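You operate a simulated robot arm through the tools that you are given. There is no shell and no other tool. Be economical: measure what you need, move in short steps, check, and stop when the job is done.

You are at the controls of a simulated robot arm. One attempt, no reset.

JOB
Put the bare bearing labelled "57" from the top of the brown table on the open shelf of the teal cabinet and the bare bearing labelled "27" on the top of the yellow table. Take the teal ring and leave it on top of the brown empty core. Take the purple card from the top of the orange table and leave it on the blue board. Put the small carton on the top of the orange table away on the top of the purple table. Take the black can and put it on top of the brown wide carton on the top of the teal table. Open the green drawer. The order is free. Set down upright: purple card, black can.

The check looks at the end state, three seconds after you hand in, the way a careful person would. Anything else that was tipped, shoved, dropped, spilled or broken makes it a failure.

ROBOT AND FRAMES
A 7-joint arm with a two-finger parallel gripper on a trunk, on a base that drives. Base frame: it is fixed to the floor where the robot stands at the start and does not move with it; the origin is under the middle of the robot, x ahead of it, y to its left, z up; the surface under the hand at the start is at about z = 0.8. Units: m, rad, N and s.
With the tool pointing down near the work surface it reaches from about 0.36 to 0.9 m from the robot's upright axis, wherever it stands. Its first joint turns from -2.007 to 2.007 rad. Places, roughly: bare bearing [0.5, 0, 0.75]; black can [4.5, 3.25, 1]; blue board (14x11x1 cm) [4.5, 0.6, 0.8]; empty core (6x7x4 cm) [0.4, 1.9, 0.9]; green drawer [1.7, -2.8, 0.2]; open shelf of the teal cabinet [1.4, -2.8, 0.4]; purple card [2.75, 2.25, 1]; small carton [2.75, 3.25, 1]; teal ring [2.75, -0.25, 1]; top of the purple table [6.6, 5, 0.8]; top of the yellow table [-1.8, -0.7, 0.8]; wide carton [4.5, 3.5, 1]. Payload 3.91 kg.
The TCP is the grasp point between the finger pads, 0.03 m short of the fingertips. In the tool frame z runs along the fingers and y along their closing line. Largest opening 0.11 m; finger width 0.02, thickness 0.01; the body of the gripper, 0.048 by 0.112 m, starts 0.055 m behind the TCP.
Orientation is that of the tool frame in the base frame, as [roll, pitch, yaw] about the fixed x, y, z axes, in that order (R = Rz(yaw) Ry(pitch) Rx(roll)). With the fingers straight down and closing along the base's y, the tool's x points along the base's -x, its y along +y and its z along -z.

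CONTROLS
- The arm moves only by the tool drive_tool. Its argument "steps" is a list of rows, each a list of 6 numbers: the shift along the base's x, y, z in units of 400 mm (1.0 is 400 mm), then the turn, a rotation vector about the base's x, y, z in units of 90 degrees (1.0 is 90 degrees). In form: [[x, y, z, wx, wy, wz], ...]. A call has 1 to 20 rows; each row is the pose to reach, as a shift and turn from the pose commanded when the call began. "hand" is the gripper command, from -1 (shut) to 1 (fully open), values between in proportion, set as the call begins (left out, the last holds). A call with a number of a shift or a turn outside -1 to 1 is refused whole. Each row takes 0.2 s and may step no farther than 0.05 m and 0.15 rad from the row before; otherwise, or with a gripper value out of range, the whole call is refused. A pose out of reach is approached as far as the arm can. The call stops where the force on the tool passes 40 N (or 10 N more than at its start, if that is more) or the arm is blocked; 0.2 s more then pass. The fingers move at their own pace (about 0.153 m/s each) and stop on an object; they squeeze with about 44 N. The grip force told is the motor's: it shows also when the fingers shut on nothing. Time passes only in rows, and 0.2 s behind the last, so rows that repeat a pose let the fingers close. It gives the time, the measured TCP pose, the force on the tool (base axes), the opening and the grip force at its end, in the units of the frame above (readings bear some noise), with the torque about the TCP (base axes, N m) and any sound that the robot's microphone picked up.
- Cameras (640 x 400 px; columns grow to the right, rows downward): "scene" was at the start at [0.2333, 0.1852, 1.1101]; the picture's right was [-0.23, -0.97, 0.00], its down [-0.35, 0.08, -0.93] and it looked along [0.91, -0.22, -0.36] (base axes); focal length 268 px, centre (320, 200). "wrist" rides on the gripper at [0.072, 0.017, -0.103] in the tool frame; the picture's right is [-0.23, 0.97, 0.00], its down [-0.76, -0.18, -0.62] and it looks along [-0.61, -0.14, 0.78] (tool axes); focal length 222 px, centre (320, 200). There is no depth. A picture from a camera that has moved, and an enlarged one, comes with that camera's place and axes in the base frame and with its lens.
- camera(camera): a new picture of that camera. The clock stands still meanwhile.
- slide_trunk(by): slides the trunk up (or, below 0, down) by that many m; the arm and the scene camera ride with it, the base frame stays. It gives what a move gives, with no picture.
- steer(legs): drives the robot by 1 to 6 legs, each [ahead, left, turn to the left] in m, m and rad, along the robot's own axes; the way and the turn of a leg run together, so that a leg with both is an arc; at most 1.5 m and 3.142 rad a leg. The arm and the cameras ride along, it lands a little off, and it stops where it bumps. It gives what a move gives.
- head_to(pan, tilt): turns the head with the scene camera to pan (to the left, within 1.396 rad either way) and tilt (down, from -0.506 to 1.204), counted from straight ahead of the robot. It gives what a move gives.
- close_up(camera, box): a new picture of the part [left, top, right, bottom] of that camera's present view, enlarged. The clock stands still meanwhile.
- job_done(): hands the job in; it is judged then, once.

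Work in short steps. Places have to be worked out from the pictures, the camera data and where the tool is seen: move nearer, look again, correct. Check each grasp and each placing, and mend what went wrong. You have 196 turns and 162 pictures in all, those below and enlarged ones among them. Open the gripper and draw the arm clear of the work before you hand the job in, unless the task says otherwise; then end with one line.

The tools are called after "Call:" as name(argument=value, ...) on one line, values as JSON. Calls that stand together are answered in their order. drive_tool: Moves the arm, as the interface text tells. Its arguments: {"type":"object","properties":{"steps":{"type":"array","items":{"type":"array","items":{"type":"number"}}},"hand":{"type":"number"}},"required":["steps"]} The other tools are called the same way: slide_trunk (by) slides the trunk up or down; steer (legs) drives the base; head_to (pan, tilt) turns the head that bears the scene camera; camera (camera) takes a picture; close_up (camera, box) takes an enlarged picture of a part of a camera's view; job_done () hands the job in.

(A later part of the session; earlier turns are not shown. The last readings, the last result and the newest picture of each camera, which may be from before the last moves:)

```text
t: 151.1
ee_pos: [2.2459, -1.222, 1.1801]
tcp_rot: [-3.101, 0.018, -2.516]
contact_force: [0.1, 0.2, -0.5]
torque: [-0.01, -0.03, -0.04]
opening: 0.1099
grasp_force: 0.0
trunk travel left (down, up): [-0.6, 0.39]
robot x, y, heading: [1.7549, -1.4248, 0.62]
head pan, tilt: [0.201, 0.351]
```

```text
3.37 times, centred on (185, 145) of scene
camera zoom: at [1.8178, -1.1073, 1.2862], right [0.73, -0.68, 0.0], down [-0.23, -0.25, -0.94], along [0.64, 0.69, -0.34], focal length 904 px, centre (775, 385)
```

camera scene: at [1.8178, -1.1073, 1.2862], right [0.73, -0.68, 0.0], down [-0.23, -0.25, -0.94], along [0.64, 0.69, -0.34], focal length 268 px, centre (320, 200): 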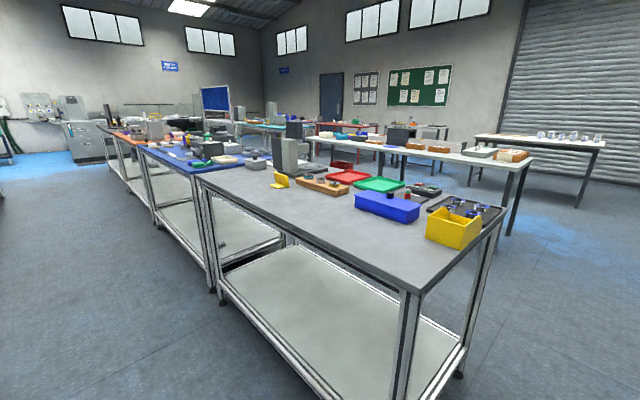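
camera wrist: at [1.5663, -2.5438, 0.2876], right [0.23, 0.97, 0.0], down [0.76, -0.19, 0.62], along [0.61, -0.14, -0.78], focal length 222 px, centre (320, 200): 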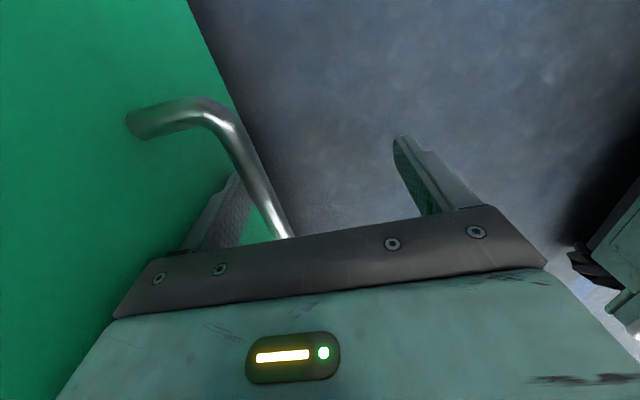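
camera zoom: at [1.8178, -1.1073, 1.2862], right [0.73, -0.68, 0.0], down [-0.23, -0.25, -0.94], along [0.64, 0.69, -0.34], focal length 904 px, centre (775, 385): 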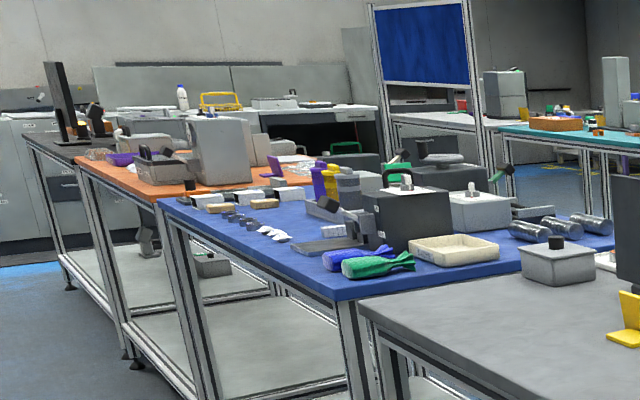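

Teal ring sits on a wooden holder near (2.64, -0.14). Turn to heading 0 and slide left to y≈-0.2.

Call:
steer(legs=[[0, 0, -0.62], [0.05, 1.2, 0]])

Call:
head_to(pan=0.0, tilt=0.55)

Call:
camera(camera="scene")

Call:
camera(camera="wrist")

```text
t: 159.0
ee_pos: [2.3331, -0.3221, 1.1797]
tcp_rot: [-3.102, 0.019, 3.139]
contact_force: [0.0, 0.8, 0.2]
torque: [-0.01, 0.01, 0.0]
opening: 0.11
grasp_force: 0.1
trunk travel left (down, up): [-0.6, 0.39]
robot x, y, heading: [1.8166, -0.1986, -0.011]
head pan, tilt: [0.201, 0.351]
```

```text
t: 159.7
ee_pos: [2.334, -0.3238, 1.1792]
tcp_rot: [-3.101, 0.019, 3.141]
contact_force: [0.7, 0.8, -0.2]
torque: [-0.02, 0.0, 0.02]
opening: 0.1103
grasp_force: 0.0
trunk travel left (down, up): [-0.6, 0.39]
robot x, y, heading: [1.817, -0.2016, -0.012]
head pan, tilt: [0.0, 0.55]
```

```text
100 pictures are left
camera scene: at [2.0525, 0.0038, 1.268], right [-0.01, -1.0, 0.0], down [-0.52, 0.01, -0.85], along [0.85, -0.01, -0.52], focal length 268 px, centre (320, 200)
```

scene: 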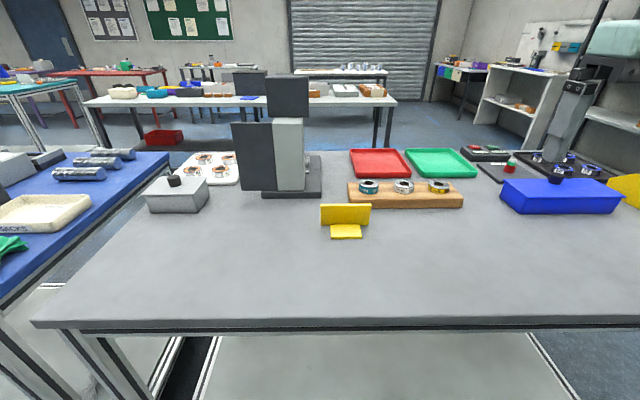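

```text
99 pictures are left
camera wrist: at [2.2595, -0.3021, 1.2811], right [0.23, 0.97, -0.03], down [0.75, -0.15, 0.64], along [0.62, -0.17, -0.76], focal length 222 px, centre (320, 200)
```

wrist: 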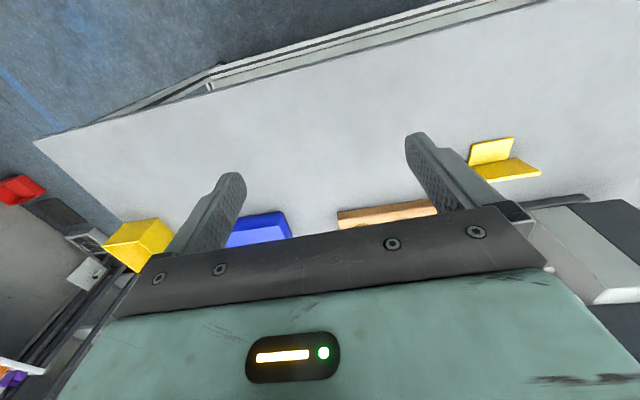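

Call:
close_up(camera="scene", box=[320, 160, 480, 250])

```text
4.00 times, centred on (400, 205) of scene
camera zoom: at [2.0525, 0.0038, 1.268], right [-0.01, -1.0, 0.0], down [-0.52, 0.01, -0.85], along [0.85, -0.01, -0.52], focal length 1074 px, centre (0, 180)
```

zoom: 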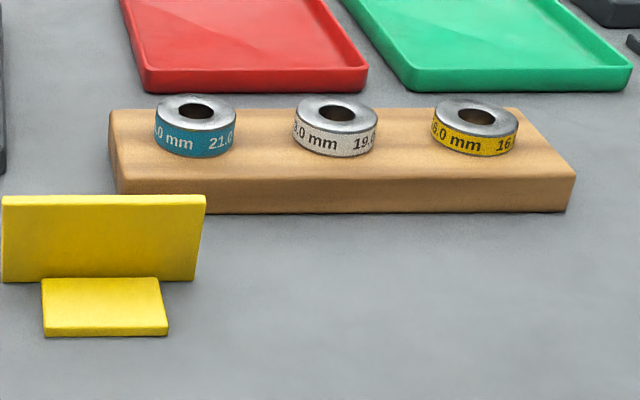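

Ring is ~5 cm across, on a wooden block. Drive 0.1 m closer and bring the tool over it.

Call:
steer(legs=[[0.1, 0.03, 0.011]])

Call:
drive_tool(steps=[[0.06, 0.08, -0.02, 0.008, 0.01, 0], [0.12, 0.16, -0.04, 0.016, 0.012, 0], [0.18, 0.24, -0.06, 0.025, 0.012, 0], [0.24, 0.32, -0.08, 0.025, 0.012, 0], [0.3, 0.4, -0.1, 0.025, 0.012, 0], [0.36, 0.42, -0.12, 0.025, 0.012, 0], [0.38, 0.42, -0.15, 0.025, 0.012, 0]])

Call:
camera(camera="wrist")

Call:
camera(camera="scene")

```text
t: 160.9
ee_pos: [2.4363, -0.2864, 1.1792]
tcp_rot: [-3.101, 0.019, -3.131]
contact_force: [-0.5, -0.1, -0.4]
torque: [-0.01, 0.04, 0.01]
opening: 0.11
grasp_force: 0.0
trunk travel left (down, up): [-0.6, 0.39]
robot x, y, heading: [1.9222, -0.1714, 0.006]
head pan, tilt: [0.0, 0.55]
```

```text
t: 162.5
ee_pos: [2.5891, -0.1183, 1.1191]
tcp_rot: [3.141, 0.0, -3.133]
contact_force: [-0.4, 0.1, 0.1]
torque: [0.03, 0.01, 0.02]
opening: 0.11
grasp_force: 0.0
trunk travel left (down, up): [-0.6, 0.39]
robot x, y, heading: [1.9166, -0.1704, 0.007]
head pan, tilt: [0.0, 0.55]
```

```text
97 pictures are left
camera wrist: at [2.5176, -0.102, 1.2229], right [0.22, 0.98, 0.0], down [0.76, -0.17, 0.62], along [0.61, -0.14, -0.78], focal length 222 px, centre (320, 200)
```

wrist: 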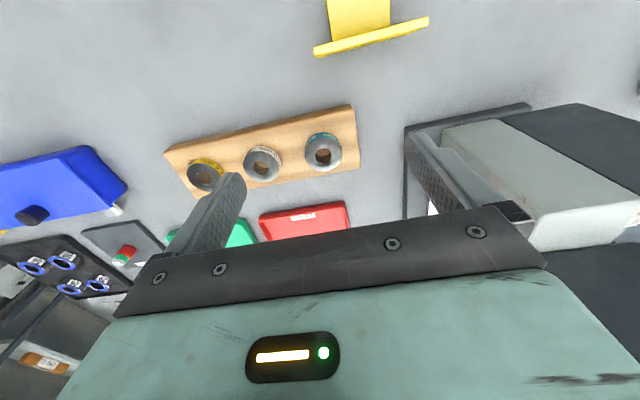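

```text
96 pictures are left
camera scene: at [2.152, 0.0366, 1.268], right [0.0, -1.0, 0.0], down [-0.52, 0.0, -0.85], along [0.85, 0.0, -0.52], focal length 268 px, centre (320, 200)
```

scene: 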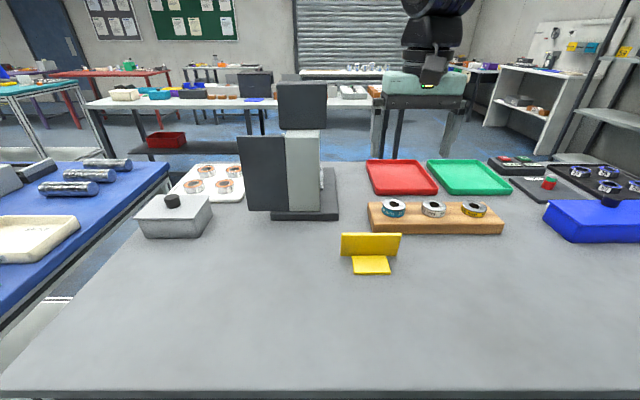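

Ring at (2.655, -0.128), top z≈0.95. Narrow the opening to 0.08 and go above it, check.

Call:
drive_tool(steps=[[0.055, -0.008, -0.07, 0, 0, -0.005], [0.11, -0.016, -0.14, 0, 0, -0.005], [0.165, -0.024, -0.223, 0, 0, -0.005], [0.165, -0.024, -0.223, 0, 0, -0.005]], hand=0.4545)

Call:
camera(camera="wrist")

Call:
camera(camera="scene")

```text
t: 163.5
ee_pos: [2.6547, -0.1273, 1.0306]
tcp_rot: [-3.141, 0.0, -3.141]
contact_force: [1.2, 0.2, 0.1]
torque: [0.02, -0.03, 0.05]
opening: 0.0798
grasp_force: 0.2
trunk travel left (down, up): [-0.6, 0.39]
robot x, y, heading: [1.915, -0.1698, 0.003]
head pan, tilt: [0.0, 0.55]
```

```text
95 pictures are left
camera wrist: at [2.5841, -0.1108, 1.1345], right [0.22, 0.97, 0.0], down [0.76, -0.18, 0.62], along [0.61, -0.14, -0.78], focal length 222 px, centre (320, 200)
```

wrist: 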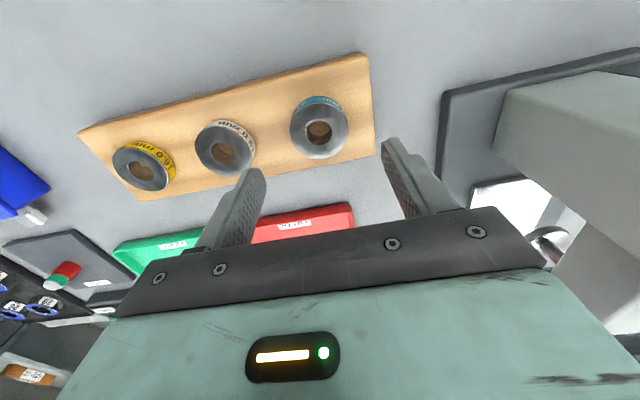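

```text
94 pictures are left
camera scene: at [2.1522, 0.0367, 1.2679], right [0.0, -1.0, 0.0], down [-0.52, 0.0, -0.85], along [0.85, 0.0, -0.52], focal length 268 px, centre (320, 200)
```

scene: 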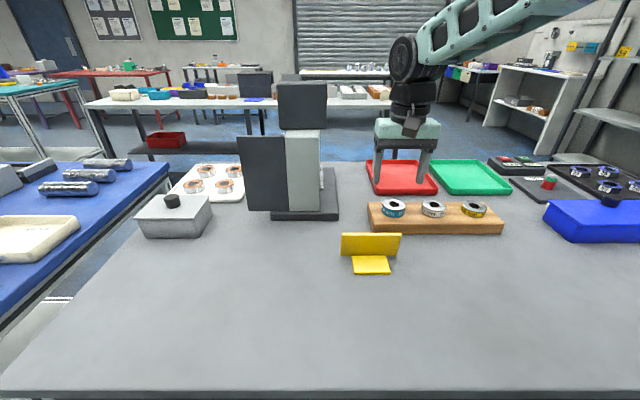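

Aligned. Descend to z≈0.962, close, and lift.

Call:
drive_tool(steps=[[0, 0, -0.08, 0, 0, 0], [0, 0, -0.14, 0, 0, 0], [0, 0, -0.1715, 0, 0, 0], [0, 0, -0.1715, 0, 0, 0]])

Call:
drive_tool(steps=[[0, 0, 0, 0, 0, 0], [0, 0, 0, 0, 0, 0], [0, 0, 0, 0, 0, 0]], hand=-1)

Call:
drive_tool(steps=[[0, 0, 0.03, 0, 0, 0], [0, 0, 0.1, 0, 0, 0], [0, 0, 0.2, 0, 0, 0], [0, 0, 0.3, 0, 0, 0], [0, 0, 0.4, 0, 0, 0], [-0.1, 0, 0.45, 0, 0, 0], [-0.2, 0, 0.5, 0, 0, 0]])

Call:
camera(camera="wrist")

```text
t: 164.5
ee_pos: [2.6562, -0.1278, 0.9617]
tcp_rot: [3.141, 0.001, -3.14]
contact_force: [-0.5, -0.7, 0.2]
torque: [0.04, 0.0, 0.02]
opening: 0.0801
grasp_force: 0.1
trunk travel left (down, up): [-0.6, 0.39]
robot x, y, heading: [1.9203, -0.1757, 0.003]
head pan, tilt: [0.0, 0.55]
```

```text
t: 165.3
ee_pos: [2.6562, -0.1295, 0.9619]
tcp_rot: [3.141, 0.001, -3.139]
contact_force: [-0.1, 0.4, 0.8]
torque: [-0.05, -0.04, 0.03]
opening: 0.0489
grasp_force: 44.6
trunk travel left (down, up): [-0.6, 0.39]
robot x, y, heading: [1.9193, -0.1746, 0.008]
head pan, tilt: [0.0, 0.55]
```

```text
t: 166.9
ee_pos: [2.5755, -0.1294, 1.1617]
tcp_rot: [3.142, -0.002, -3.139]
contact_force: [1.3, -0.2, -3.2]
torque: [0.0, 0.01, 0.01]
opening: 0.0487
grasp_force: 44.1
trunk travel left (down, up): [-0.6, 0.39]
robot x, y, heading: [1.9176, -0.1691, -0.0]
head pan, tilt: [0.0, 0.55]
```

```text
93 pictures are left
camera wrist: at [2.5037, -0.112, 1.265], right [0.23, 0.97, 0.0], down [0.76, -0.18, 0.62], along [0.61, -0.14, -0.78], focal length 222 px, centre (320, 200)
```

wrist: 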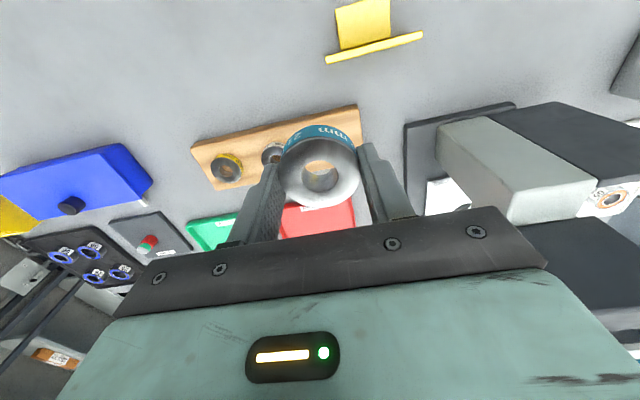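

Ring is held. The core stands under a screen (bottom ~1.2 m) reached from -x, so I'll need a 45° tool pitch there. I'll regrasp: set the ring on a clear spot of this table at (2.52, -0.33).

Call:
drive_tool(steps=[[-0.025, -0.1, -0.03, 0, 0, 0], [-0.05, -0.2, -0.06, 0, 0, 0], [-0.08, -0.3, -0.1, 0, 0, 0], [-0.11, -0.4, -0.14, 0, 0, 0], [-0.139, -0.5, -0.18, 0, 0, 0], [-0.139, -0.5, -0.28, 0, 0, 0], [-0.139, -0.5, -0.38, 0, 0, 0], [-0.139, -0.5, -0.45, 0, 0, 0], [-0.139, -0.5, -0.5, 0, 0, 0], [-0.139, -0.5, -0.5, 0, 0, 0]])

Call:
camera(camera="scene")

```text
t: 169.1
ee_pos: [2.5188, -0.3287, 0.9611]
tcp_rot: [3.14, 0.002, -3.14]
contact_force: [0.0, 0.4, -2.5]
torque: [0.01, 0.01, -0.03]
opening: 0.0488
grasp_force: 44.0
trunk travel left (down, up): [-0.6, 0.39]
robot x, y, heading: [1.9182, -0.1676, 0.004]
head pan, tilt: [0.0, 0.55]
```

```text
92 pictures are left
camera scene: at [2.1523, 0.0366, 1.2679], right [0.0, -1.0, 0.0], down [-0.52, 0.0, -0.85], along [0.85, 0.0, -0.52], focal length 268 px, centre (320, 200)
```

scene: 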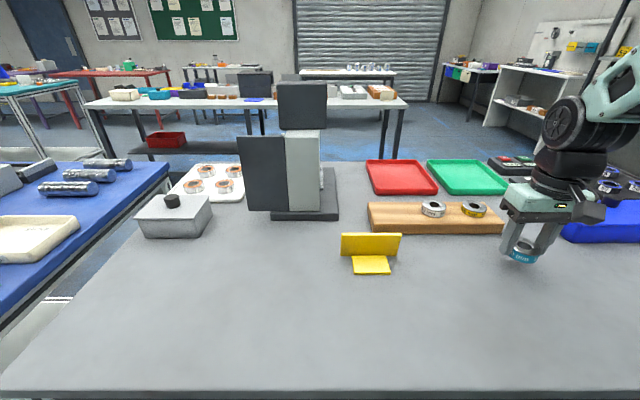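

Clear table there. Lower in 4 mm rows until contact.

Call:
drive_tool(steps=[[0, 0, -0.02, 0, 0, 0], [0, 0, -0.04, 0, 0, 0], [0, 0, -0.05, 0, 0, 0], [0, 0, -0.06, 0, 0, 0], [0, 0, -0.07, 0, 0, 0], [0, 0, -0.08, 0, 0, 0], [0, 0, -0.09, 0, 0, 0], [0, 0, -0.1, 0, 0, 0], [0, 0, -0.11, 0, 0, 0], [0, 0, -0.12, 0, 0, 0], [0, 0, -0.13, 0, 0, 0], [0, 0, -0.14, 0, 0, 0], [0, 0, -0.15, 0, 0, 0], [0, 0, -0.16, 0, 0, 0]])

```text
t: 170.8
ee_pos: [2.5204, -0.3278, 0.9298]
tcp_rot: [3.141, 0.007, -3.139]
contact_force: [-7.0, -0.1, 24.7]
torque: [0.25, 0.58, 0.01]
opening: 0.049
grasp_force: 43.5
trunk travel left (down, up): [-0.6, 0.39]
robot x, y, heading: [1.9217, -0.1676, 0.01]
head pan, tilt: [0.0, 0.55]
stopped in row 8: the force on the tool passed its limit at 47 N (the readings are from after the stop); the commanded pose is now the measured one
```

Contact at z≈0.930. Relieve, open, and lift.

Call:
drive_tool(steps=[[0, 0, 0.004, 0, 0, 0], [0, 0, 0.004, 0, 0, 0]])

Call:
drive_tool(steps=[[0, 0, 0, 0, 0, 0], [0, 0, 0, 0, 0, 0], [0, 0, 0, 0, 0, 0], [0, 0, 0.05, 0, 0, 0], [0, 0, 0.15, 0, 0, 0], [0, 0, 0.25, 0, 0, 0], [0, 0, 0.25, 0, 0, 0]], hand=1)

Call:
drive_tool(steps=[[0, 0, 0, 0, -0.083, 0], [-0.01, 0, 0, 0, -0.167, 0], [-0.02, 0, 0, 0, -0.25, 0], [-0.03, 0, 0, 0, -0.333, 0], [-0.04, 0, 0, 0, -0.417, 0], [-0.045, 0, 0, 0, -0.5, 0], [-0.045, 0, 0, 0, -0.5, 0]])

Call:
camera(camera="wrist")

Call:
camera(camera="scene")

```text
t: 171.4
ee_pos: [2.5204, -0.3283, 0.93]
tcp_rot: [3.141, 0.006, -3.14]
contact_force: [-1.1, 0.5, 11.6]
torque: [0.04, 0.16, -0.02]
opening: 0.049
grasp_force: 44.0
trunk travel left (down, up): [-0.6, 0.39]
robot x, y, heading: [1.9174, -0.1707, 0.005]
head pan, tilt: [0.0, 0.55]
```

```text
t: 173.0
ee_pos: [2.5206, -0.33, 1.0304]
tcp_rot: [3.141, 0.007, -3.14]
contact_force: [-1.0, 0.2, 0.8]
torque: [-0.02, 0.01, 0.01]
opening: 0.11
grasp_force: 0.0
trunk travel left (down, up): [-0.6, 0.39]
robot x, y, heading: [1.9182, -0.171, 0.002]
head pan, tilt: [0.0, 0.55]
```

```text
t: 174.6
ee_pos: [2.5163, -0.3298, 1.0385]
tcp_rot: [-3.139, 0.793, -3.138]
contact_force: [-0.9, 0.3, 1.4]
torque: [0.0, 0.0, -0.02]
opening: 0.11
grasp_force: 0.0
out of reach, approached as far as the arm can: row 6, 7
trunk travel left (down, up): [-0.6, 0.39]
robot x, y, heading: [1.9206, -0.1701, 0.004]
head pan, tilt: [0.0, 0.55]
```

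```text
91 pictures are left
camera wrist: at [2.3921, -0.3141, 1.0605], right [0.16, 0.97, 0.16], down [0.09, -0.18, 0.98], along [0.98, -0.14, -0.12], focal length 222 px, centre (320, 200)
```

wrist: 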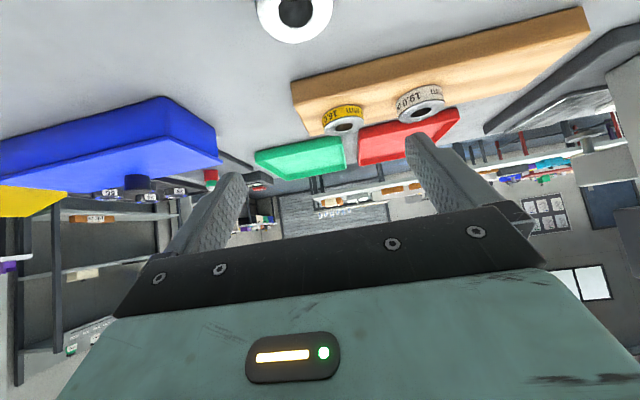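

```text
90 pictures are left
camera scene: at [2.1522, 0.0367, 1.2679], right [0.0, -1.0, 0.0], down [-0.52, 0.0, -0.85], along [0.85, 0.0, -0.52], focal length 268 px, centre (320, 200)
```

scene: 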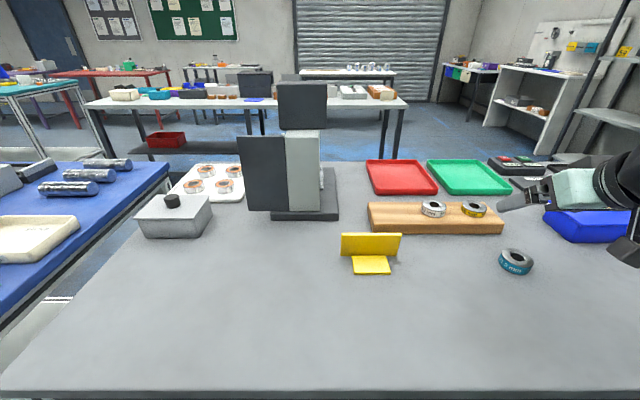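

The ring stands at (2.52, -0.328). The pose is at the reach limit; back the base 0.12 m then approach the ring at 45°.

Call:
steer(legs=[[-0.12, -0.1, 0]])

Call:
drive_tool(steps=[[0.08, 0.06, 0, 0, 0, 0], [0.16, 0.12, 0, 0, 0, 0], [0.23, 0.2, -0.02, 0, 0.005, 0], [0.255, 0.25, -0.05, 0, 0.005, 0], [0.255, 0.25, -0.05, 0, 0.005, 0]])

Call:
camera(camera="wrist")

```text
t: 176.0
ee_pos: [2.3965, -0.429, 1.0384]
tcp_rot: [-3.141, 0.787, -3.138]
contact_force: [0.2, -0.4, 0.1]
torque: [0.03, 0.0, -0.02]
opening: 0.11
grasp_force: 0.0
trunk travel left (down, up): [-0.6, 0.39]
robot x, y, heading: [1.8009, -0.2709, 0.002]
head pan, tilt: [0.0, 0.55]
```

```text
t: 177.2
ee_pos: [2.4979, -0.3296, 1.0202]
tcp_rot: [-3.139, 0.781, -3.139]
contact_force: [-0.8, -0.2, 0.5]
torque: [0.0, 0.03, 0.04]
opening: 0.1099
grasp_force: 0.1
trunk travel left (down, up): [-0.6, 0.39]
robot x, y, heading: [1.7991, -0.2704, 0.006]
head pan, tilt: [0.0, 0.55]
```

```text
89 pictures are left
camera wrist: at [2.3743, -0.3134, 1.0431], right [0.16, 0.97, 0.16], down [0.1, -0.18, 0.98], along [0.98, -0.14, -0.13], focal length 222 px, centre (320, 200)
```

wrist: 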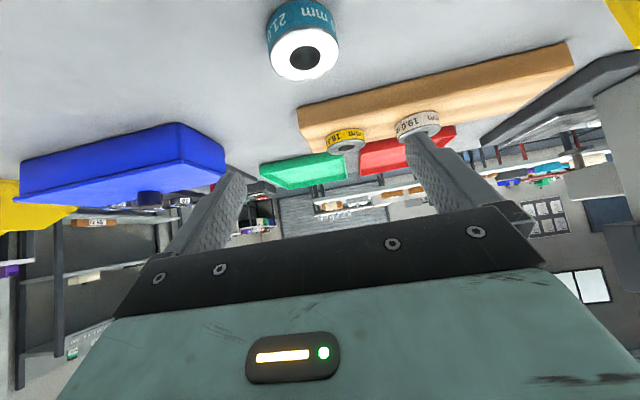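

Aligned. Lower to 0.933, close, lift.

Call:
drive_tool(steps=[[0.003, 0, -0.1, 0, 0, 0], [0.003, 0, -0.18, 0, 0, 0], [0.003, 0, -0.2175, 0, 0, 0], [0.003, 0, -0.2175, 0, 0, 0]])

Call:
drive_tool(steps=[[0, 0, 0, 0, 0, 0], [0, 0, 0, 0, 0, 0], [0, 0, 0, 0, 0, 0]], hand=-1)

Call:
drive_tool(steps=[[0, 0, 0.1, 0, 0, 0], [0, 0, 0.2, 0, 0, 0], [0, 0, 0.3, 0, 0, 0], [0, 0, 0.4, 0, 0, 0], [0, 0, 0.45, 0, 0, 0]])

Call:
camera(camera="wrist")

```text
t: 178.2
ee_pos: [2.4989, -0.3292, 0.9306]
tcp_rot: [-3.14, 0.782, -3.138]
contact_force: [0.2, -0.1, 0.5]
torque: [0.0, 0.0, 0.01]
opening: 0.1101
grasp_force: 0.1
trunk travel left (down, up): [-0.6, 0.39]
robot x, y, heading: [1.8004, -0.2706, 0.002]
head pan, tilt: [0.0, 0.55]
```

```text
t: 179.0
ee_pos: [2.4982, -0.328, 0.9331]
tcp_rot: [-3.138, 0.782, -3.135]
contact_force: [-1.2, 0.4, -0.2]
torque: [0.0, 0.0, 0.01]
opening: 0.0487
grasp_force: 43.8
trunk travel left (down, up): [-0.6, 0.39]
robot x, y, heading: [1.8018, -0.2712, -0.0]
head pan, tilt: [0.0, 0.55]
```

```text
t: 180.2
ee_pos: [2.4988, -0.3245, 1.1114]
tcp_rot: [-3.135, 0.78, -3.131]
contact_force: [-0.3, 4.0, -2.4]
torque: [-0.12, 0.05, -0.11]
opening: 0.0489
grasp_force: 43.8
trunk travel left (down, up): [-0.6, 0.39]
robot x, y, heading: [1.8019, -0.2684, -0.001]
head pan, tilt: [0.0, 0.55]
```

```text
88 pictures are left
camera wrist: at [2.3751, -0.3087, 1.1355], right [0.16, 0.98, 0.15], down [0.1, -0.17, 0.98], along [0.98, -0.14, -0.13], focal length 222 px, centre (320, 200)
```

wrist: 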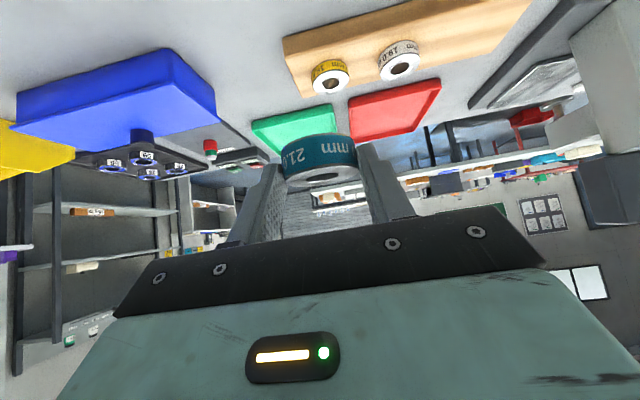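

Ring held at 45°, level. Drive: back 0.3, right 1.35, then backward along y≈-1.6 to x≈-0.7.

Call:
steer(legs=[[-0.3, 0, 0], [0, -1.35, 0], [-1.4, 0, 0], [-0.8, 0, 0]])

Call:
steer(legs=[[0, 1.4, 0], [0, 1.4, 0], [0, 0.55, 0]])

Call:
head_to(pan=0.0, tilt=0.3)

Call:
camera(camera="scene")

```text
t: 198.9
ee_pos: [0.0414, -1.7139, 1.1126]
tcp_rot: [-3.14, 0.781, -3.125]
contact_force: [0.3, -0.9, -3.1]
torque: [0.02, 0.05, 0.01]
opening: 0.0491
grasp_force: 43.7
trunk travel left (down, up): [-0.6, 0.39]
robot x, y, heading: [-0.6594, -1.6656, 0.016]
head pan, tilt: [0.0, 0.55]
```

```text
t: 215.1
ee_pos: [0.015, 1.5779, 1.112]
tcp_rot: [-3.139, 0.782, 3.126]
contact_force: [-1.0, 0.2, -3.1]
torque: [0.03, 0.04, -0.03]
opening: 0.049
grasp_force: 44.0
trunk travel left (down, up): [-0.6, 0.39]
robot x, y, heading: [-0.6847, 1.6483, -0.013]
head pan, tilt: [0.0, 0.55]
```

```text
t: 215.9
ee_pos: [0.0141, 1.5785, 1.1117]
tcp_rot: [-3.14, 0.782, 3.126]
contact_force: [0.1, 0.4, -3.4]
torque: [0.01, 0.07, -0.03]
opening: 0.0489
grasp_force: 44.1
trunk travel left (down, up): [-0.6, 0.39]
robot x, y, heading: [-0.6846, 1.6535, -0.012]
head pan, tilt: [0.0, 0.3]
```

```text
87 pictures are left
camera scene: at [-0.444, 1.8536, 1.2908], right [-0.02, -1.0, 0.0], down [-0.3, 0.0, -0.95], along [0.95, -0.02, -0.3], focal length 268 px, centre (320, 200)
```

scene: 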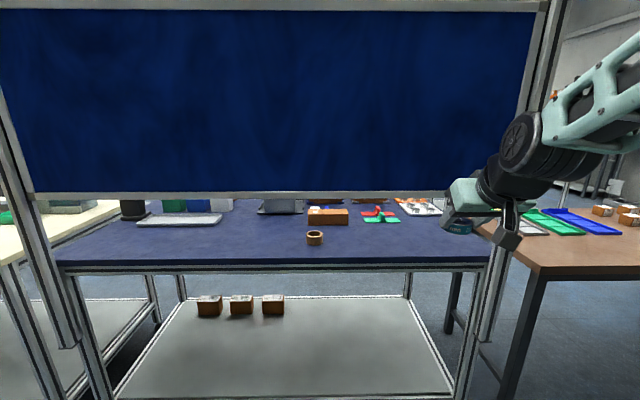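

Call:
close_up(camera="scene", box=[260, 190, 420, 290])

Call:
camera(camera="wrist")

```text
4.00 times, centred on (340, 240) of scene
camera zoom: at [-0.444, 1.8536, 1.2908], right [-0.02, -1.0, 0.0], down [-0.3, 0.0, -0.95], along [0.95, -0.02, -0.3], focal length 1074 px, centre (240, 40)
```

zoom: 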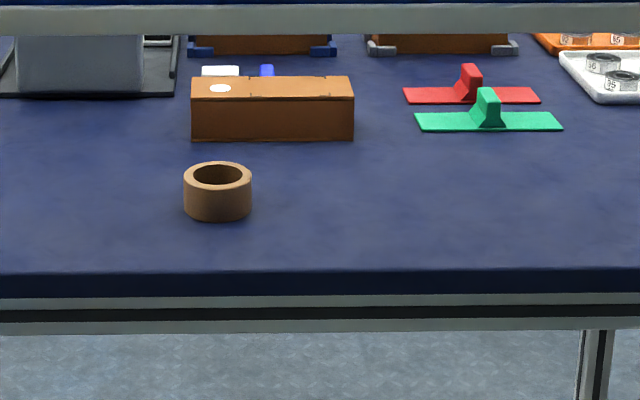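

```text
85 pictures are left
camera wrist: at [-0.109, 1.5966, 1.1351], right [0.18, 0.97, 0.16], down [0.1, -0.18, 0.98], along [0.98, -0.16, -0.13], focal length 222 px, centre (320, 200)
```

wrist: 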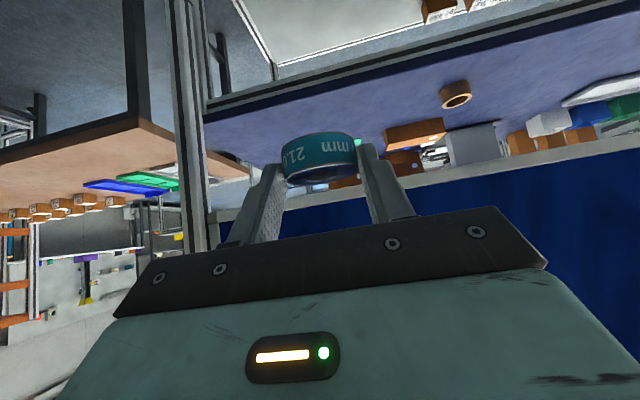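

The core top is at (0.415, 1.855, 0.898), and the screen frame bottom is only z≈1.065 at x≈0.29, so the tool must be ~25° below horizontal there. I'll regrasp once more near the brown table's front edge with that pitch. Drive there and lower the trunk.

Call:
steer(legs=[[0, -1.38, 0.012], [0.38, 0, 0]])

Call:
slide_trunk(by=-0.175)

Call:
head_to(pan=0.0, tilt=0.7)

Call:
camera(camera="scene")

```text
t: 224.6
ee_pos: [0.3723, 0.2428, 1.1116]
tcp_rot: [-3.139, 0.782, -3.138]
contact_force: [-0.3, -0.8, -1.9]
torque: [0.01, 0.05, -0.01]
opening: 0.0487
grasp_force: 43.6
trunk travel left (down, up): [-0.6, 0.39]
robot x, y, heading: [-0.3244, 0.3017, 0.007]
head pan, tilt: [0.0, 0.3]
```

```text
t: 226.5
ee_pos: [0.3739, 0.242, 0.938]
tcp_rot: [-3.14, 0.781, -3.137]
contact_force: [0.0, 0.4, -2.9]
torque: [-0.02, 0.02, -0.03]
opening: 0.0487
grasp_force: 44.1
trunk travel left (down, up): [-0.425, 0.565]
robot x, y, heading: [-0.3264, 0.3029, -0.002]
head pan, tilt: [0.0, 0.3]
```

```text
t: 227.4
ee_pos: [0.3717, 0.2424, 0.9379]
tcp_rot: [-3.139, 0.782, -3.138]
contact_force: [-0.9, -0.5, -3.2]
torque: [0.0, 0.03, 0.0]
opening: 0.049
grasp_force: 44.3
trunk travel left (down, up): [-0.425, 0.565]
robot x, y, heading: [-0.323, 0.304, 0.003]
head pan, tilt: [0.0, 0.7]
```

```text
84 pictures are left
camera scene: at [-0.0991, 0.5099, 1.0798], right [0.0, -1.0, 0.0], down [-0.64, 0.0, -0.77], along [0.77, 0.0, -0.64], focal length 268 px, centre (320, 200)
```

scene: 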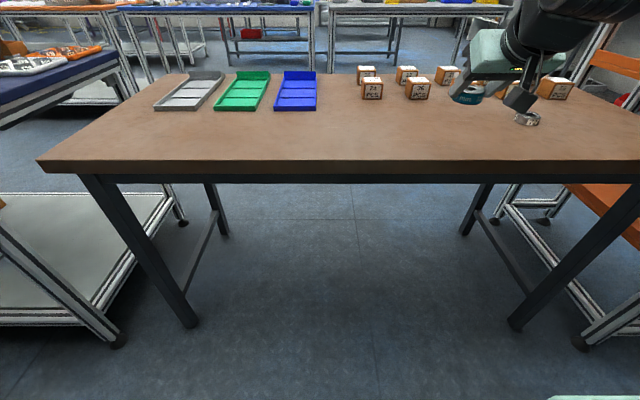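

Table edge x≈0.362 confirmed. Move to TCP x≈0.406 and lower to contact (~0.835).

Call:
drive_tool(steps=[[0.085, 0, -0.06, 0, 0, 0], [0.085, 0, -0.16, 0, 0, 0], [0.085, 0, -0.21, 0, 0, 0], [0.085, 0, -0.225, 0, 0, 0], [0.085, 0, -0.235, 0, 0, 0], [0.085, 0, -0.245, 0, 0, 0], [0.085, 0, -0.25, 0, 0, 0], [0.085, 0, -0.255, 0, 0, 0], [0.085, 0, -0.26, 0, 0, 0], [0.085, 0, -0.265, 0, 0, 0], [0.085, 0, -0.27, 0, 0, 0]])

```text
t: 229.8
ee_pos: [0.4068, 0.2416, 0.8332]
tcp_rot: [-3.14, 0.79, -3.14]
contact_force: [-6.2, -1.0, 22.1]
torque: [0.0, 0.28, 0.02]
opening: 0.0487
grasp_force: 43.8
trunk travel left (down, up): [-0.425, 0.565]
robot x, y, heading: [-0.3285, 0.3019, 0.0]
head pan, tilt: [0.0, 0.7]
```

Contact. Relieve, open, withdraw back-up along the tool, and pitch 20° flatter.

Call:
drive_tool(steps=[[0, 0, 0.004, 0, 0, 0], [0, 0, 0.008, 0, 0, 0]])

Call:
drive_tool(steps=[[0, 0, 0, 0, 0, 0], [0, 0, 0, 0, 0, 0], [0, 0, 0, 0, 0, 0], [-0.06, 0, 0.06, 0, 0, 0], [-0.14, 0, 0.14, 0, 0, 0], [-0.2, 0, 0.18, 0, 0, 0], [-0.2, 0, 0.18, 0, -0.075, 0], [-0.2, 0, 0.16, 0, -0.15, 0], [-0.2, 0, 0.13, 0, -0.226, 0], [-0.2, 0, 0.1, 0, -0.226, 0]], hand=1)

Call:
camera(camera="scene")

Call:
camera(camera="wrist")

```text
t: 230.4
ee_pos: [0.4075, 0.2423, 0.8325]
tcp_rot: [-3.14, 0.782, -3.139]
contact_force: [4.0, -0.3, 11.5]
torque: [0.23, -0.49, -0.11]
opening: 0.0488
grasp_force: 44.2
trunk travel left (down, up): [-0.425, 0.565]
robot x, y, heading: [-0.3302, 0.3021, 0.005]
head pan, tilt: [0.0, 0.7]
```

```text
t: 232.6
ee_pos: [0.3345, 0.2214, 0.8768]
tcp_rot: [3.059, 1.135, 3.02]
contact_force: [0.9, 0.7, -0.4]
torque: [-0.04, -0.03, -0.1]
opening: 0.1102
grasp_force: 0.0
out of reach, approached as far as the arm can: row 6, 7, 8, 10
trunk travel left (down, up): [-0.425, 0.565]
robot x, y, heading: [-0.3286, 0.2998, -0.001]
head pan, tilt: [0.0, 0.7]
```

```text
83 pictures are left
camera scene: at [-0.1374, 0.5294, 1.0398], right [0.39, -0.92, 0.0], down [-0.88, -0.38, -0.29], along [0.27, 0.11, -0.96], focal length 268 px, centre (320, 200)
```

scene: 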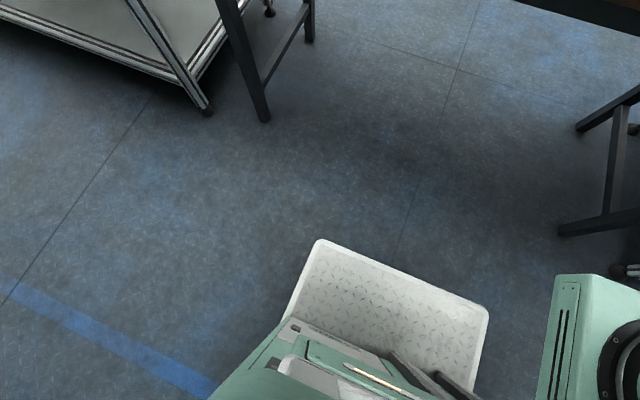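

```text
82 pictures are left
camera wrist: at [0.2119, 0.2445, 0.8557], right [0.14, 0.96, 0.24], down [-0.25, -0.2, 0.95], along [0.96, -0.2, 0.22], focal length 222 px, centre (320, 200)
```

wrist: 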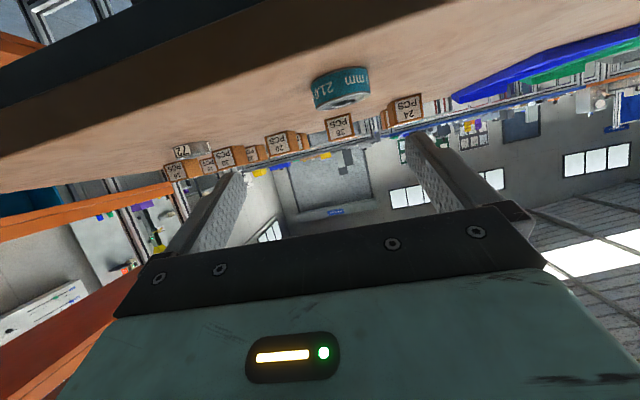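

The arm is folded close to the head (the head view got nudged). Back the robot 0.2 m so the arm can extend, and re-aim the head.

Call:
steer(legs=[[-0.2, 0, 0]])

Call:
drive_tool(steps=[[0.08, 0.01, 0, 0, 0, 0], [0.16, 0.02, 0.0, 0, 0, 0], [0.24, 0.03, 0.0, 0, 0, 0], [0.32, 0.04, 0.0, 0, 0, 0]])

Call:
head_to(pan=-0.1, tilt=0.5)

Call:
camera(camera="scene")

```text
t: 234.2
ee_pos: [0.1365, 0.2191, 0.8773]
tcp_rot: [3.086, 1.135, 3.038]
contact_force: [0.6, -1.1, 0.5]
torque: [0.02, 0.0, -0.02]
opening: 0.1099
grasp_force: 0.1
trunk travel left (down, up): [-0.425, 0.565]
robot x, y, heading: [-0.523, 0.3002, 0.002]
head pan, tilt: [0.0, 0.7]
```

```text
t: 235.2
ee_pos: [0.2656, 0.2356, 0.8769]
tcp_rot: [3.089, 1.136, 3.041]
contact_force: [-0.4, -0.1, 0.0]
torque: [0.0, 0.03, 0.0]
opening: 0.1103
grasp_force: 0.1
trunk travel left (down, up): [-0.425, 0.565]
robot x, y, heading: [-0.5202, 0.3038, 0.002]
head pan, tilt: [0.0, 0.7]
```

```text
t: 235.9
ee_pos: [0.265, 0.2365, 0.8765]
tcp_rot: [3.087, 1.134, 3.04]
contact_force: [0.0, 1.0, -0.3]
torque: [-0.02, -0.02, -0.01]
opening: 0.1097
grasp_force: 0.1
trunk travel left (down, up): [-0.425, 0.565]
robot x, y, heading: [-0.5248, 0.3009, 0.004]
head pan, tilt: [-0.099, 0.499]
```

```text
81 pictures are left
camera scene: at [-0.2917, 0.5005, 1.0974], right [-0.1, -1.0, 0.0], down [-0.48, 0.05, -0.88], along [0.87, -0.08, -0.48], focal length 268 px, centre (320, 200)
```

scene: 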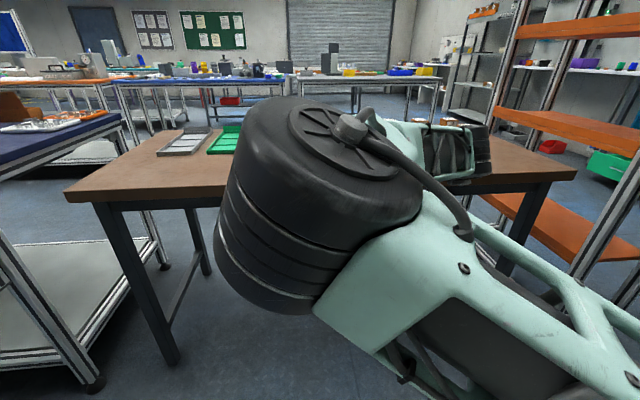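

Head is fine. Correct the small orientation error and move to a pre-grasp point behind the ring.

Call:
drive_tool(steps=[[0.06, 0.007, -0.01, -0.007, 0, 0.016], [0.12, 0.014, -0.016, -0.0146, 0, 0.033], [0.13, 0.014, -0.016, -0.0146, 0, 0.033], [0.13, 0.014, -0.016, -0.0146, 0, 0.033]])

Call:
camera(camera="wrist")

```text
t: 236.9
ee_pos: [0.317, 0.2412, 0.87]
tcp_rot: [3.14, 1.138, -3.141]
contact_force: [0.0, 0.3, -0.6]
torque: [-0.03, 0.02, -0.02]
opening: 0.1102
grasp_force: 0.1
trunk travel left (down, up): [-0.425, 0.565]
robot x, y, heading: [-0.526, 0.3044, -0.001]
head pan, tilt: [-0.099, 0.499]
```

```text
80 pictures are left
camera wrist: at [0.1931, 0.2579, 0.8489], right [0.1, 0.97, 0.21], down [-0.24, -0.18, 0.95], along [0.96, -0.14, 0.22], focal length 222 px, centre (320, 200)
```

wrist: 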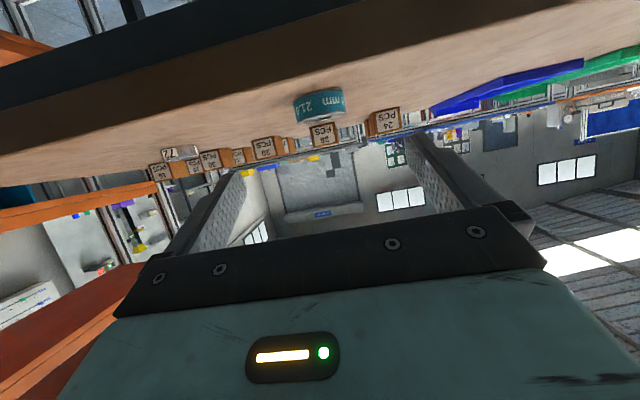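

Good. Advance along the tool axis to the ring, close, and lift.

Call:
drive_tool(steps=[[0.075, 0.001, -0.035, 0, 0, 0], [0.15, 0.002, -0.07, 0, 0, 0], [0.2, 0.003, -0.095, 0, 0, 0], [0.226, 0.003, -0.105, 0, 0, 0], [0.226, 0.003, -0.105, 0, 0, 0]])

Call:
drive_tool(steps=[[0, 0, 0, 0, 0, 0], [0, 0, 0, 0, 0, 0], [0, 0, 0, 0, 0, 0]], hand=-1)

Call:
drive_tool(steps=[[0, 0, 0.04, 0, 0, 0], [0, 0, 0.1, 0, 0, 0], [0, 0, 0.2, 0, 0, 0], [0, 0, 0.3, 0, 0, 0]])

Call:
camera(camera="wrist")

```text
t: 238.1
ee_pos: [0.4071, 0.2401, 0.8278]
tcp_rot: [3.141, 1.136, 3.14]
contact_force: [-0.2, 0.1, 0.9]
torque: [-0.02, 0.02, 0.02]
opening: 0.1097
grasp_force: 0.1
trunk travel left (down, up): [-0.425, 0.565]
robot x, y, heading: [-0.5234, 0.3051, 0.006]
head pan, tilt: [-0.099, 0.499]
```

```text
t: 238.9
ee_pos: [0.4077, 0.2415, 0.8294]
tcp_rot: [3.14, 1.137, 3.141]
contact_force: [1.3, -0.2, 0.2]
torque: [-0.07, -0.01, -0.01]
opening: 0.0487
grasp_force: 44.2
trunk travel left (down, up): [-0.425, 0.565]
robot x, y, heading: [-0.5252, 0.3, 0.005]
head pan, tilt: [-0.099, 0.499]
```

```text
t: 239.9
ee_pos: [0.4059, 0.241, 0.9479]
tcp_rot: [3.14, 1.135, 3.139]
contact_force: [1.2, -0.5, -3.4]
torque: [0.0, 0.03, -0.01]
opening: 0.0489
grasp_force: 43.3
trunk travel left (down, up): [-0.425, 0.565]
robot x, y, heading: [-0.5244, 0.3003, 0.009]
head pan, tilt: [-0.099, 0.499]
```

```text
79 pictures are left
camera wrist: at [0.2826, 0.2582, 0.9262], right [0.1, 0.97, 0.21], down [-0.24, -0.18, 0.95], along [0.97, -0.14, 0.22], focal length 222 px, centre (320, 200)
```

wrist: 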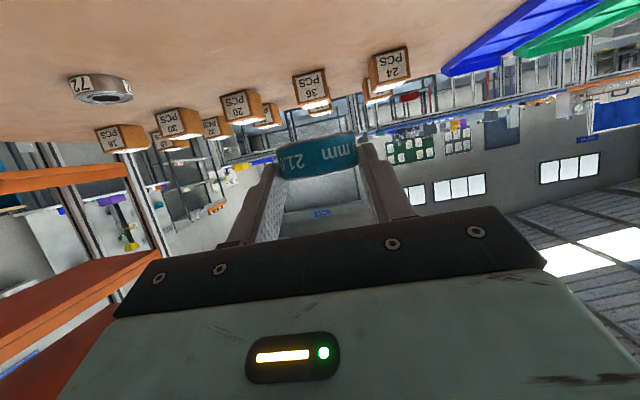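

Ring held at the flat pitch. Drive back 0.28, left 1.61 to stand opposite the core.

Call:
steer(legs=[[-0.28, 0, 0], [0, 1.0, 0], [0, 0.62, 0]])

Call:
head_to(pan=0.0, tilt=0.2)

Call:
camera(camera="scene")

Call:
camera(camera="wrist")

```text
t: 249.8
ee_pos: [0.1179, 1.8804, 0.949]
tcp_rot: [3.14, 1.138, 3.141]
contact_force: [0.1, 0.7, -2.4]
torque: [0.02, 0.03, 0.01]
opening: 0.0488
grasp_force: 43.8
trunk travel left (down, up): [-0.425, 0.565]
robot x, y, heading: [-0.8109, 1.9411, 0.003]
head pan, tilt: [-0.099, 0.499]
```

```text
t: 250.6
ee_pos: [0.1186, 1.8807, 0.9469]
tcp_rot: [3.141, 1.136, -3.141]
contact_force: [0.2, 0.2, -2.2]
torque: [0.02, 0.08, 0.01]
opening: 0.0488
grasp_force: 44.2
trunk travel left (down, up): [-0.425, 0.565]
robot x, y, heading: [-0.8149, 1.9415, 0.007]
head pan, tilt: [0.0, 0.201]
```

```text
78 pictures are left
camera scene: at [-0.5773, 2.1484, 1.1251], right [0.0, -1.0, 0.0], down [-0.2, 0.0, -0.98], along [0.98, 0.0, -0.2], focal length 268 px, centre (320, 200)
```

scene: 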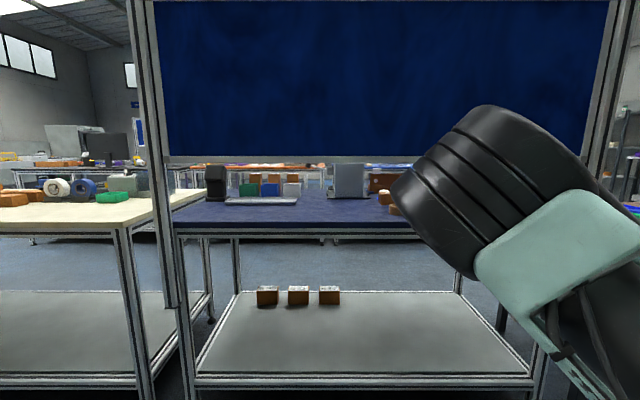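

```text
77 pictures are left
camera wrist: at [-0.0055, 1.8977, 0.9264], right [0.09, 0.97, 0.21], down [-0.24, -0.18, 0.95], along [0.97, -0.14, 0.22], focal length 222 px, centre (320, 200)
```

wrist: 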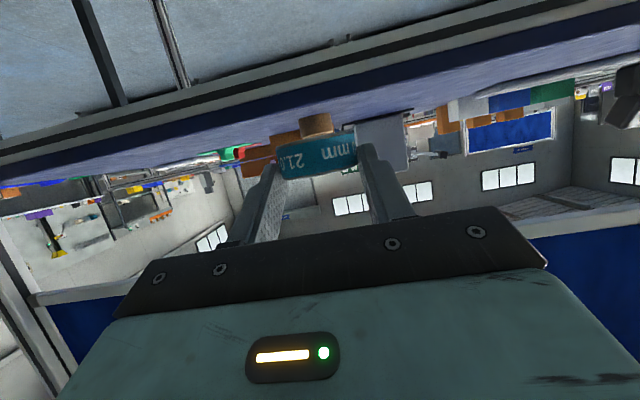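

Core y≈1.857. Shift the arm to y=1.856, z=0.940, then drive forward 0.2 m.

Call:
drive_tool(steps=[[0, -0.03, -0.01, 0, 0, 0], [0, -0.062, -0.018, 0, 0, 0], [0, -0.062, -0.018, 0, 0, 0]])

Call:
steer(legs=[[0.2, 0, 0]])

Call:
camera(camera="wrist")

Call:
camera(camera="scene")

```text
t: 251.4
ee_pos: [0.1189, 1.8553, 0.9415]
tcp_rot: [3.14, 1.137, 3.141]
contact_force: [-0.1, -0.4, -3.2]
torque: [0.02, 0.03, 0.04]
opening: 0.0488
grasp_force: 44.1
trunk travel left (down, up): [-0.425, 0.565]
robot x, y, heading: [-0.815, 1.9404, 0.006]
head pan, tilt: [0.0, 0.201]
```

```text
t: 253.0
ee_pos: [0.3217, 1.8557, 0.9412]
tcp_rot: [3.139, 1.136, 3.141]
contact_force: [0.0, 0.7, -2.3]
torque: [0.0, 0.06, 0.02]
opening: 0.049
grasp_force: 44.0
trunk travel left (down, up): [-0.425, 0.565]
robot x, y, heading: [-0.6097, 1.9388, 0.004]
head pan, tilt: [0.0, 0.201]
```

```text
76 pictures are left
camera wrist: at [0.198, 1.8732, 0.9196], right [0.1, 0.97, 0.21], down [-0.24, -0.18, 0.95], along [0.96, -0.14, 0.22], focal length 222 px, centre (320, 200)
```

wrist: 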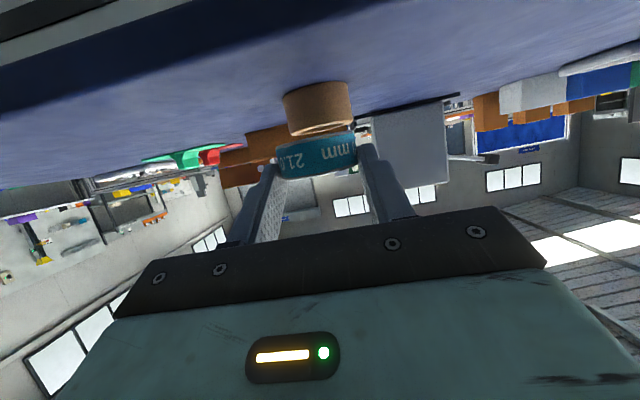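

```text
75 pictures are left
camera scene: at [-0.3742, 2.1491, 1.1251], right [0.0, -1.0, 0.0], down [-0.2, 0.0, -0.98], along [0.98, 0.0, -0.2], focal length 268 px, centre (320, 200)
```

scene: 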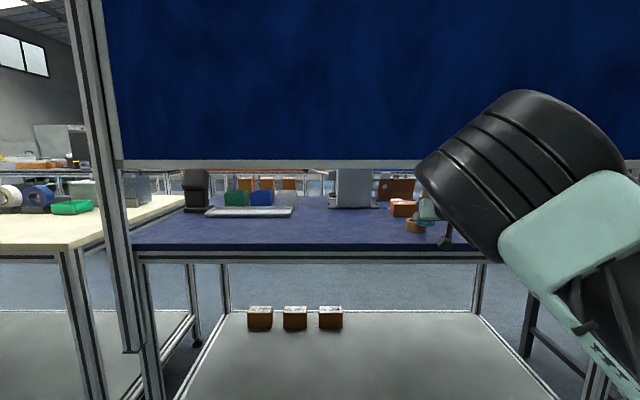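

Slightly raise 3 mm for clearance and advance 0.074 m with the arm to be over the core.

Call:
drive_tool(steps=[[0, 0.004, 0.008, 0, 0, 0], [0.06, 0.005, 0.008, 0, 0, 0], [0.12, 0.005, 0.008, 0, 0, 0], [0.1845, 0.005, 0.008, 0, 0, 0], [0.1845, 0.005, 0.008, 0, 0, 0]])

Call:
camera(camera="wrist")

Call:
close_up(camera="scene", box=[340, 150, 480, 250])

```text
t: 254.2
ee_pos: [0.3952, 1.8583, 0.9444]
tcp_rot: [-3.141, 1.135, 3.14]
contact_force: [0.3, 0.1, -3.3]
torque: [-0.02, 0.05, -0.01]
opening: 0.0487
grasp_force: 43.9
trunk travel left (down, up): [-0.425, 0.565]
robot x, y, heading: [-0.6063, 1.9388, 0.004]
head pan, tilt: [0.0, 0.201]
```

```text
74 pictures are left
camera wrist: at [0.2721, 1.8757, 0.9225], right [0.1, 0.97, 0.21], down [-0.24, -0.18, 0.95], along [0.96, -0.14, 0.22], focal length 222 px, centre (320, 200)
```

wrist: 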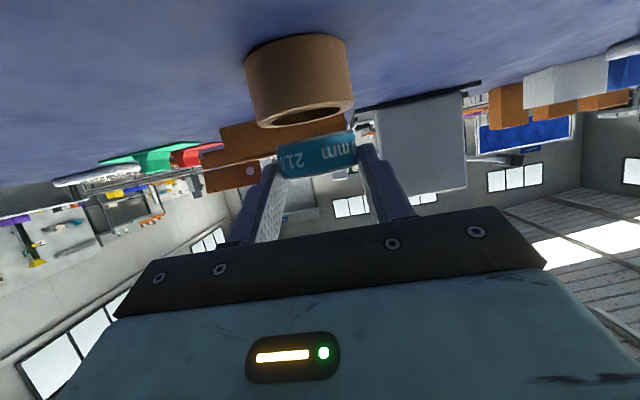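

```text
4.00 times, centred on (410, 200) of scene
camera zoom: at [-0.3743, 2.1491, 1.1252], right [0.0, -1.0, 0.0], down [-0.2, 0.0, -0.98], along [0.98, 0.0, -0.2], focal length 1074 px, centre (-40, 200)
```

zoom: 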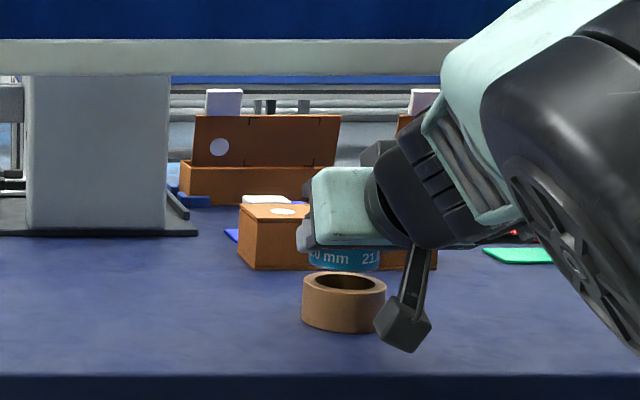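

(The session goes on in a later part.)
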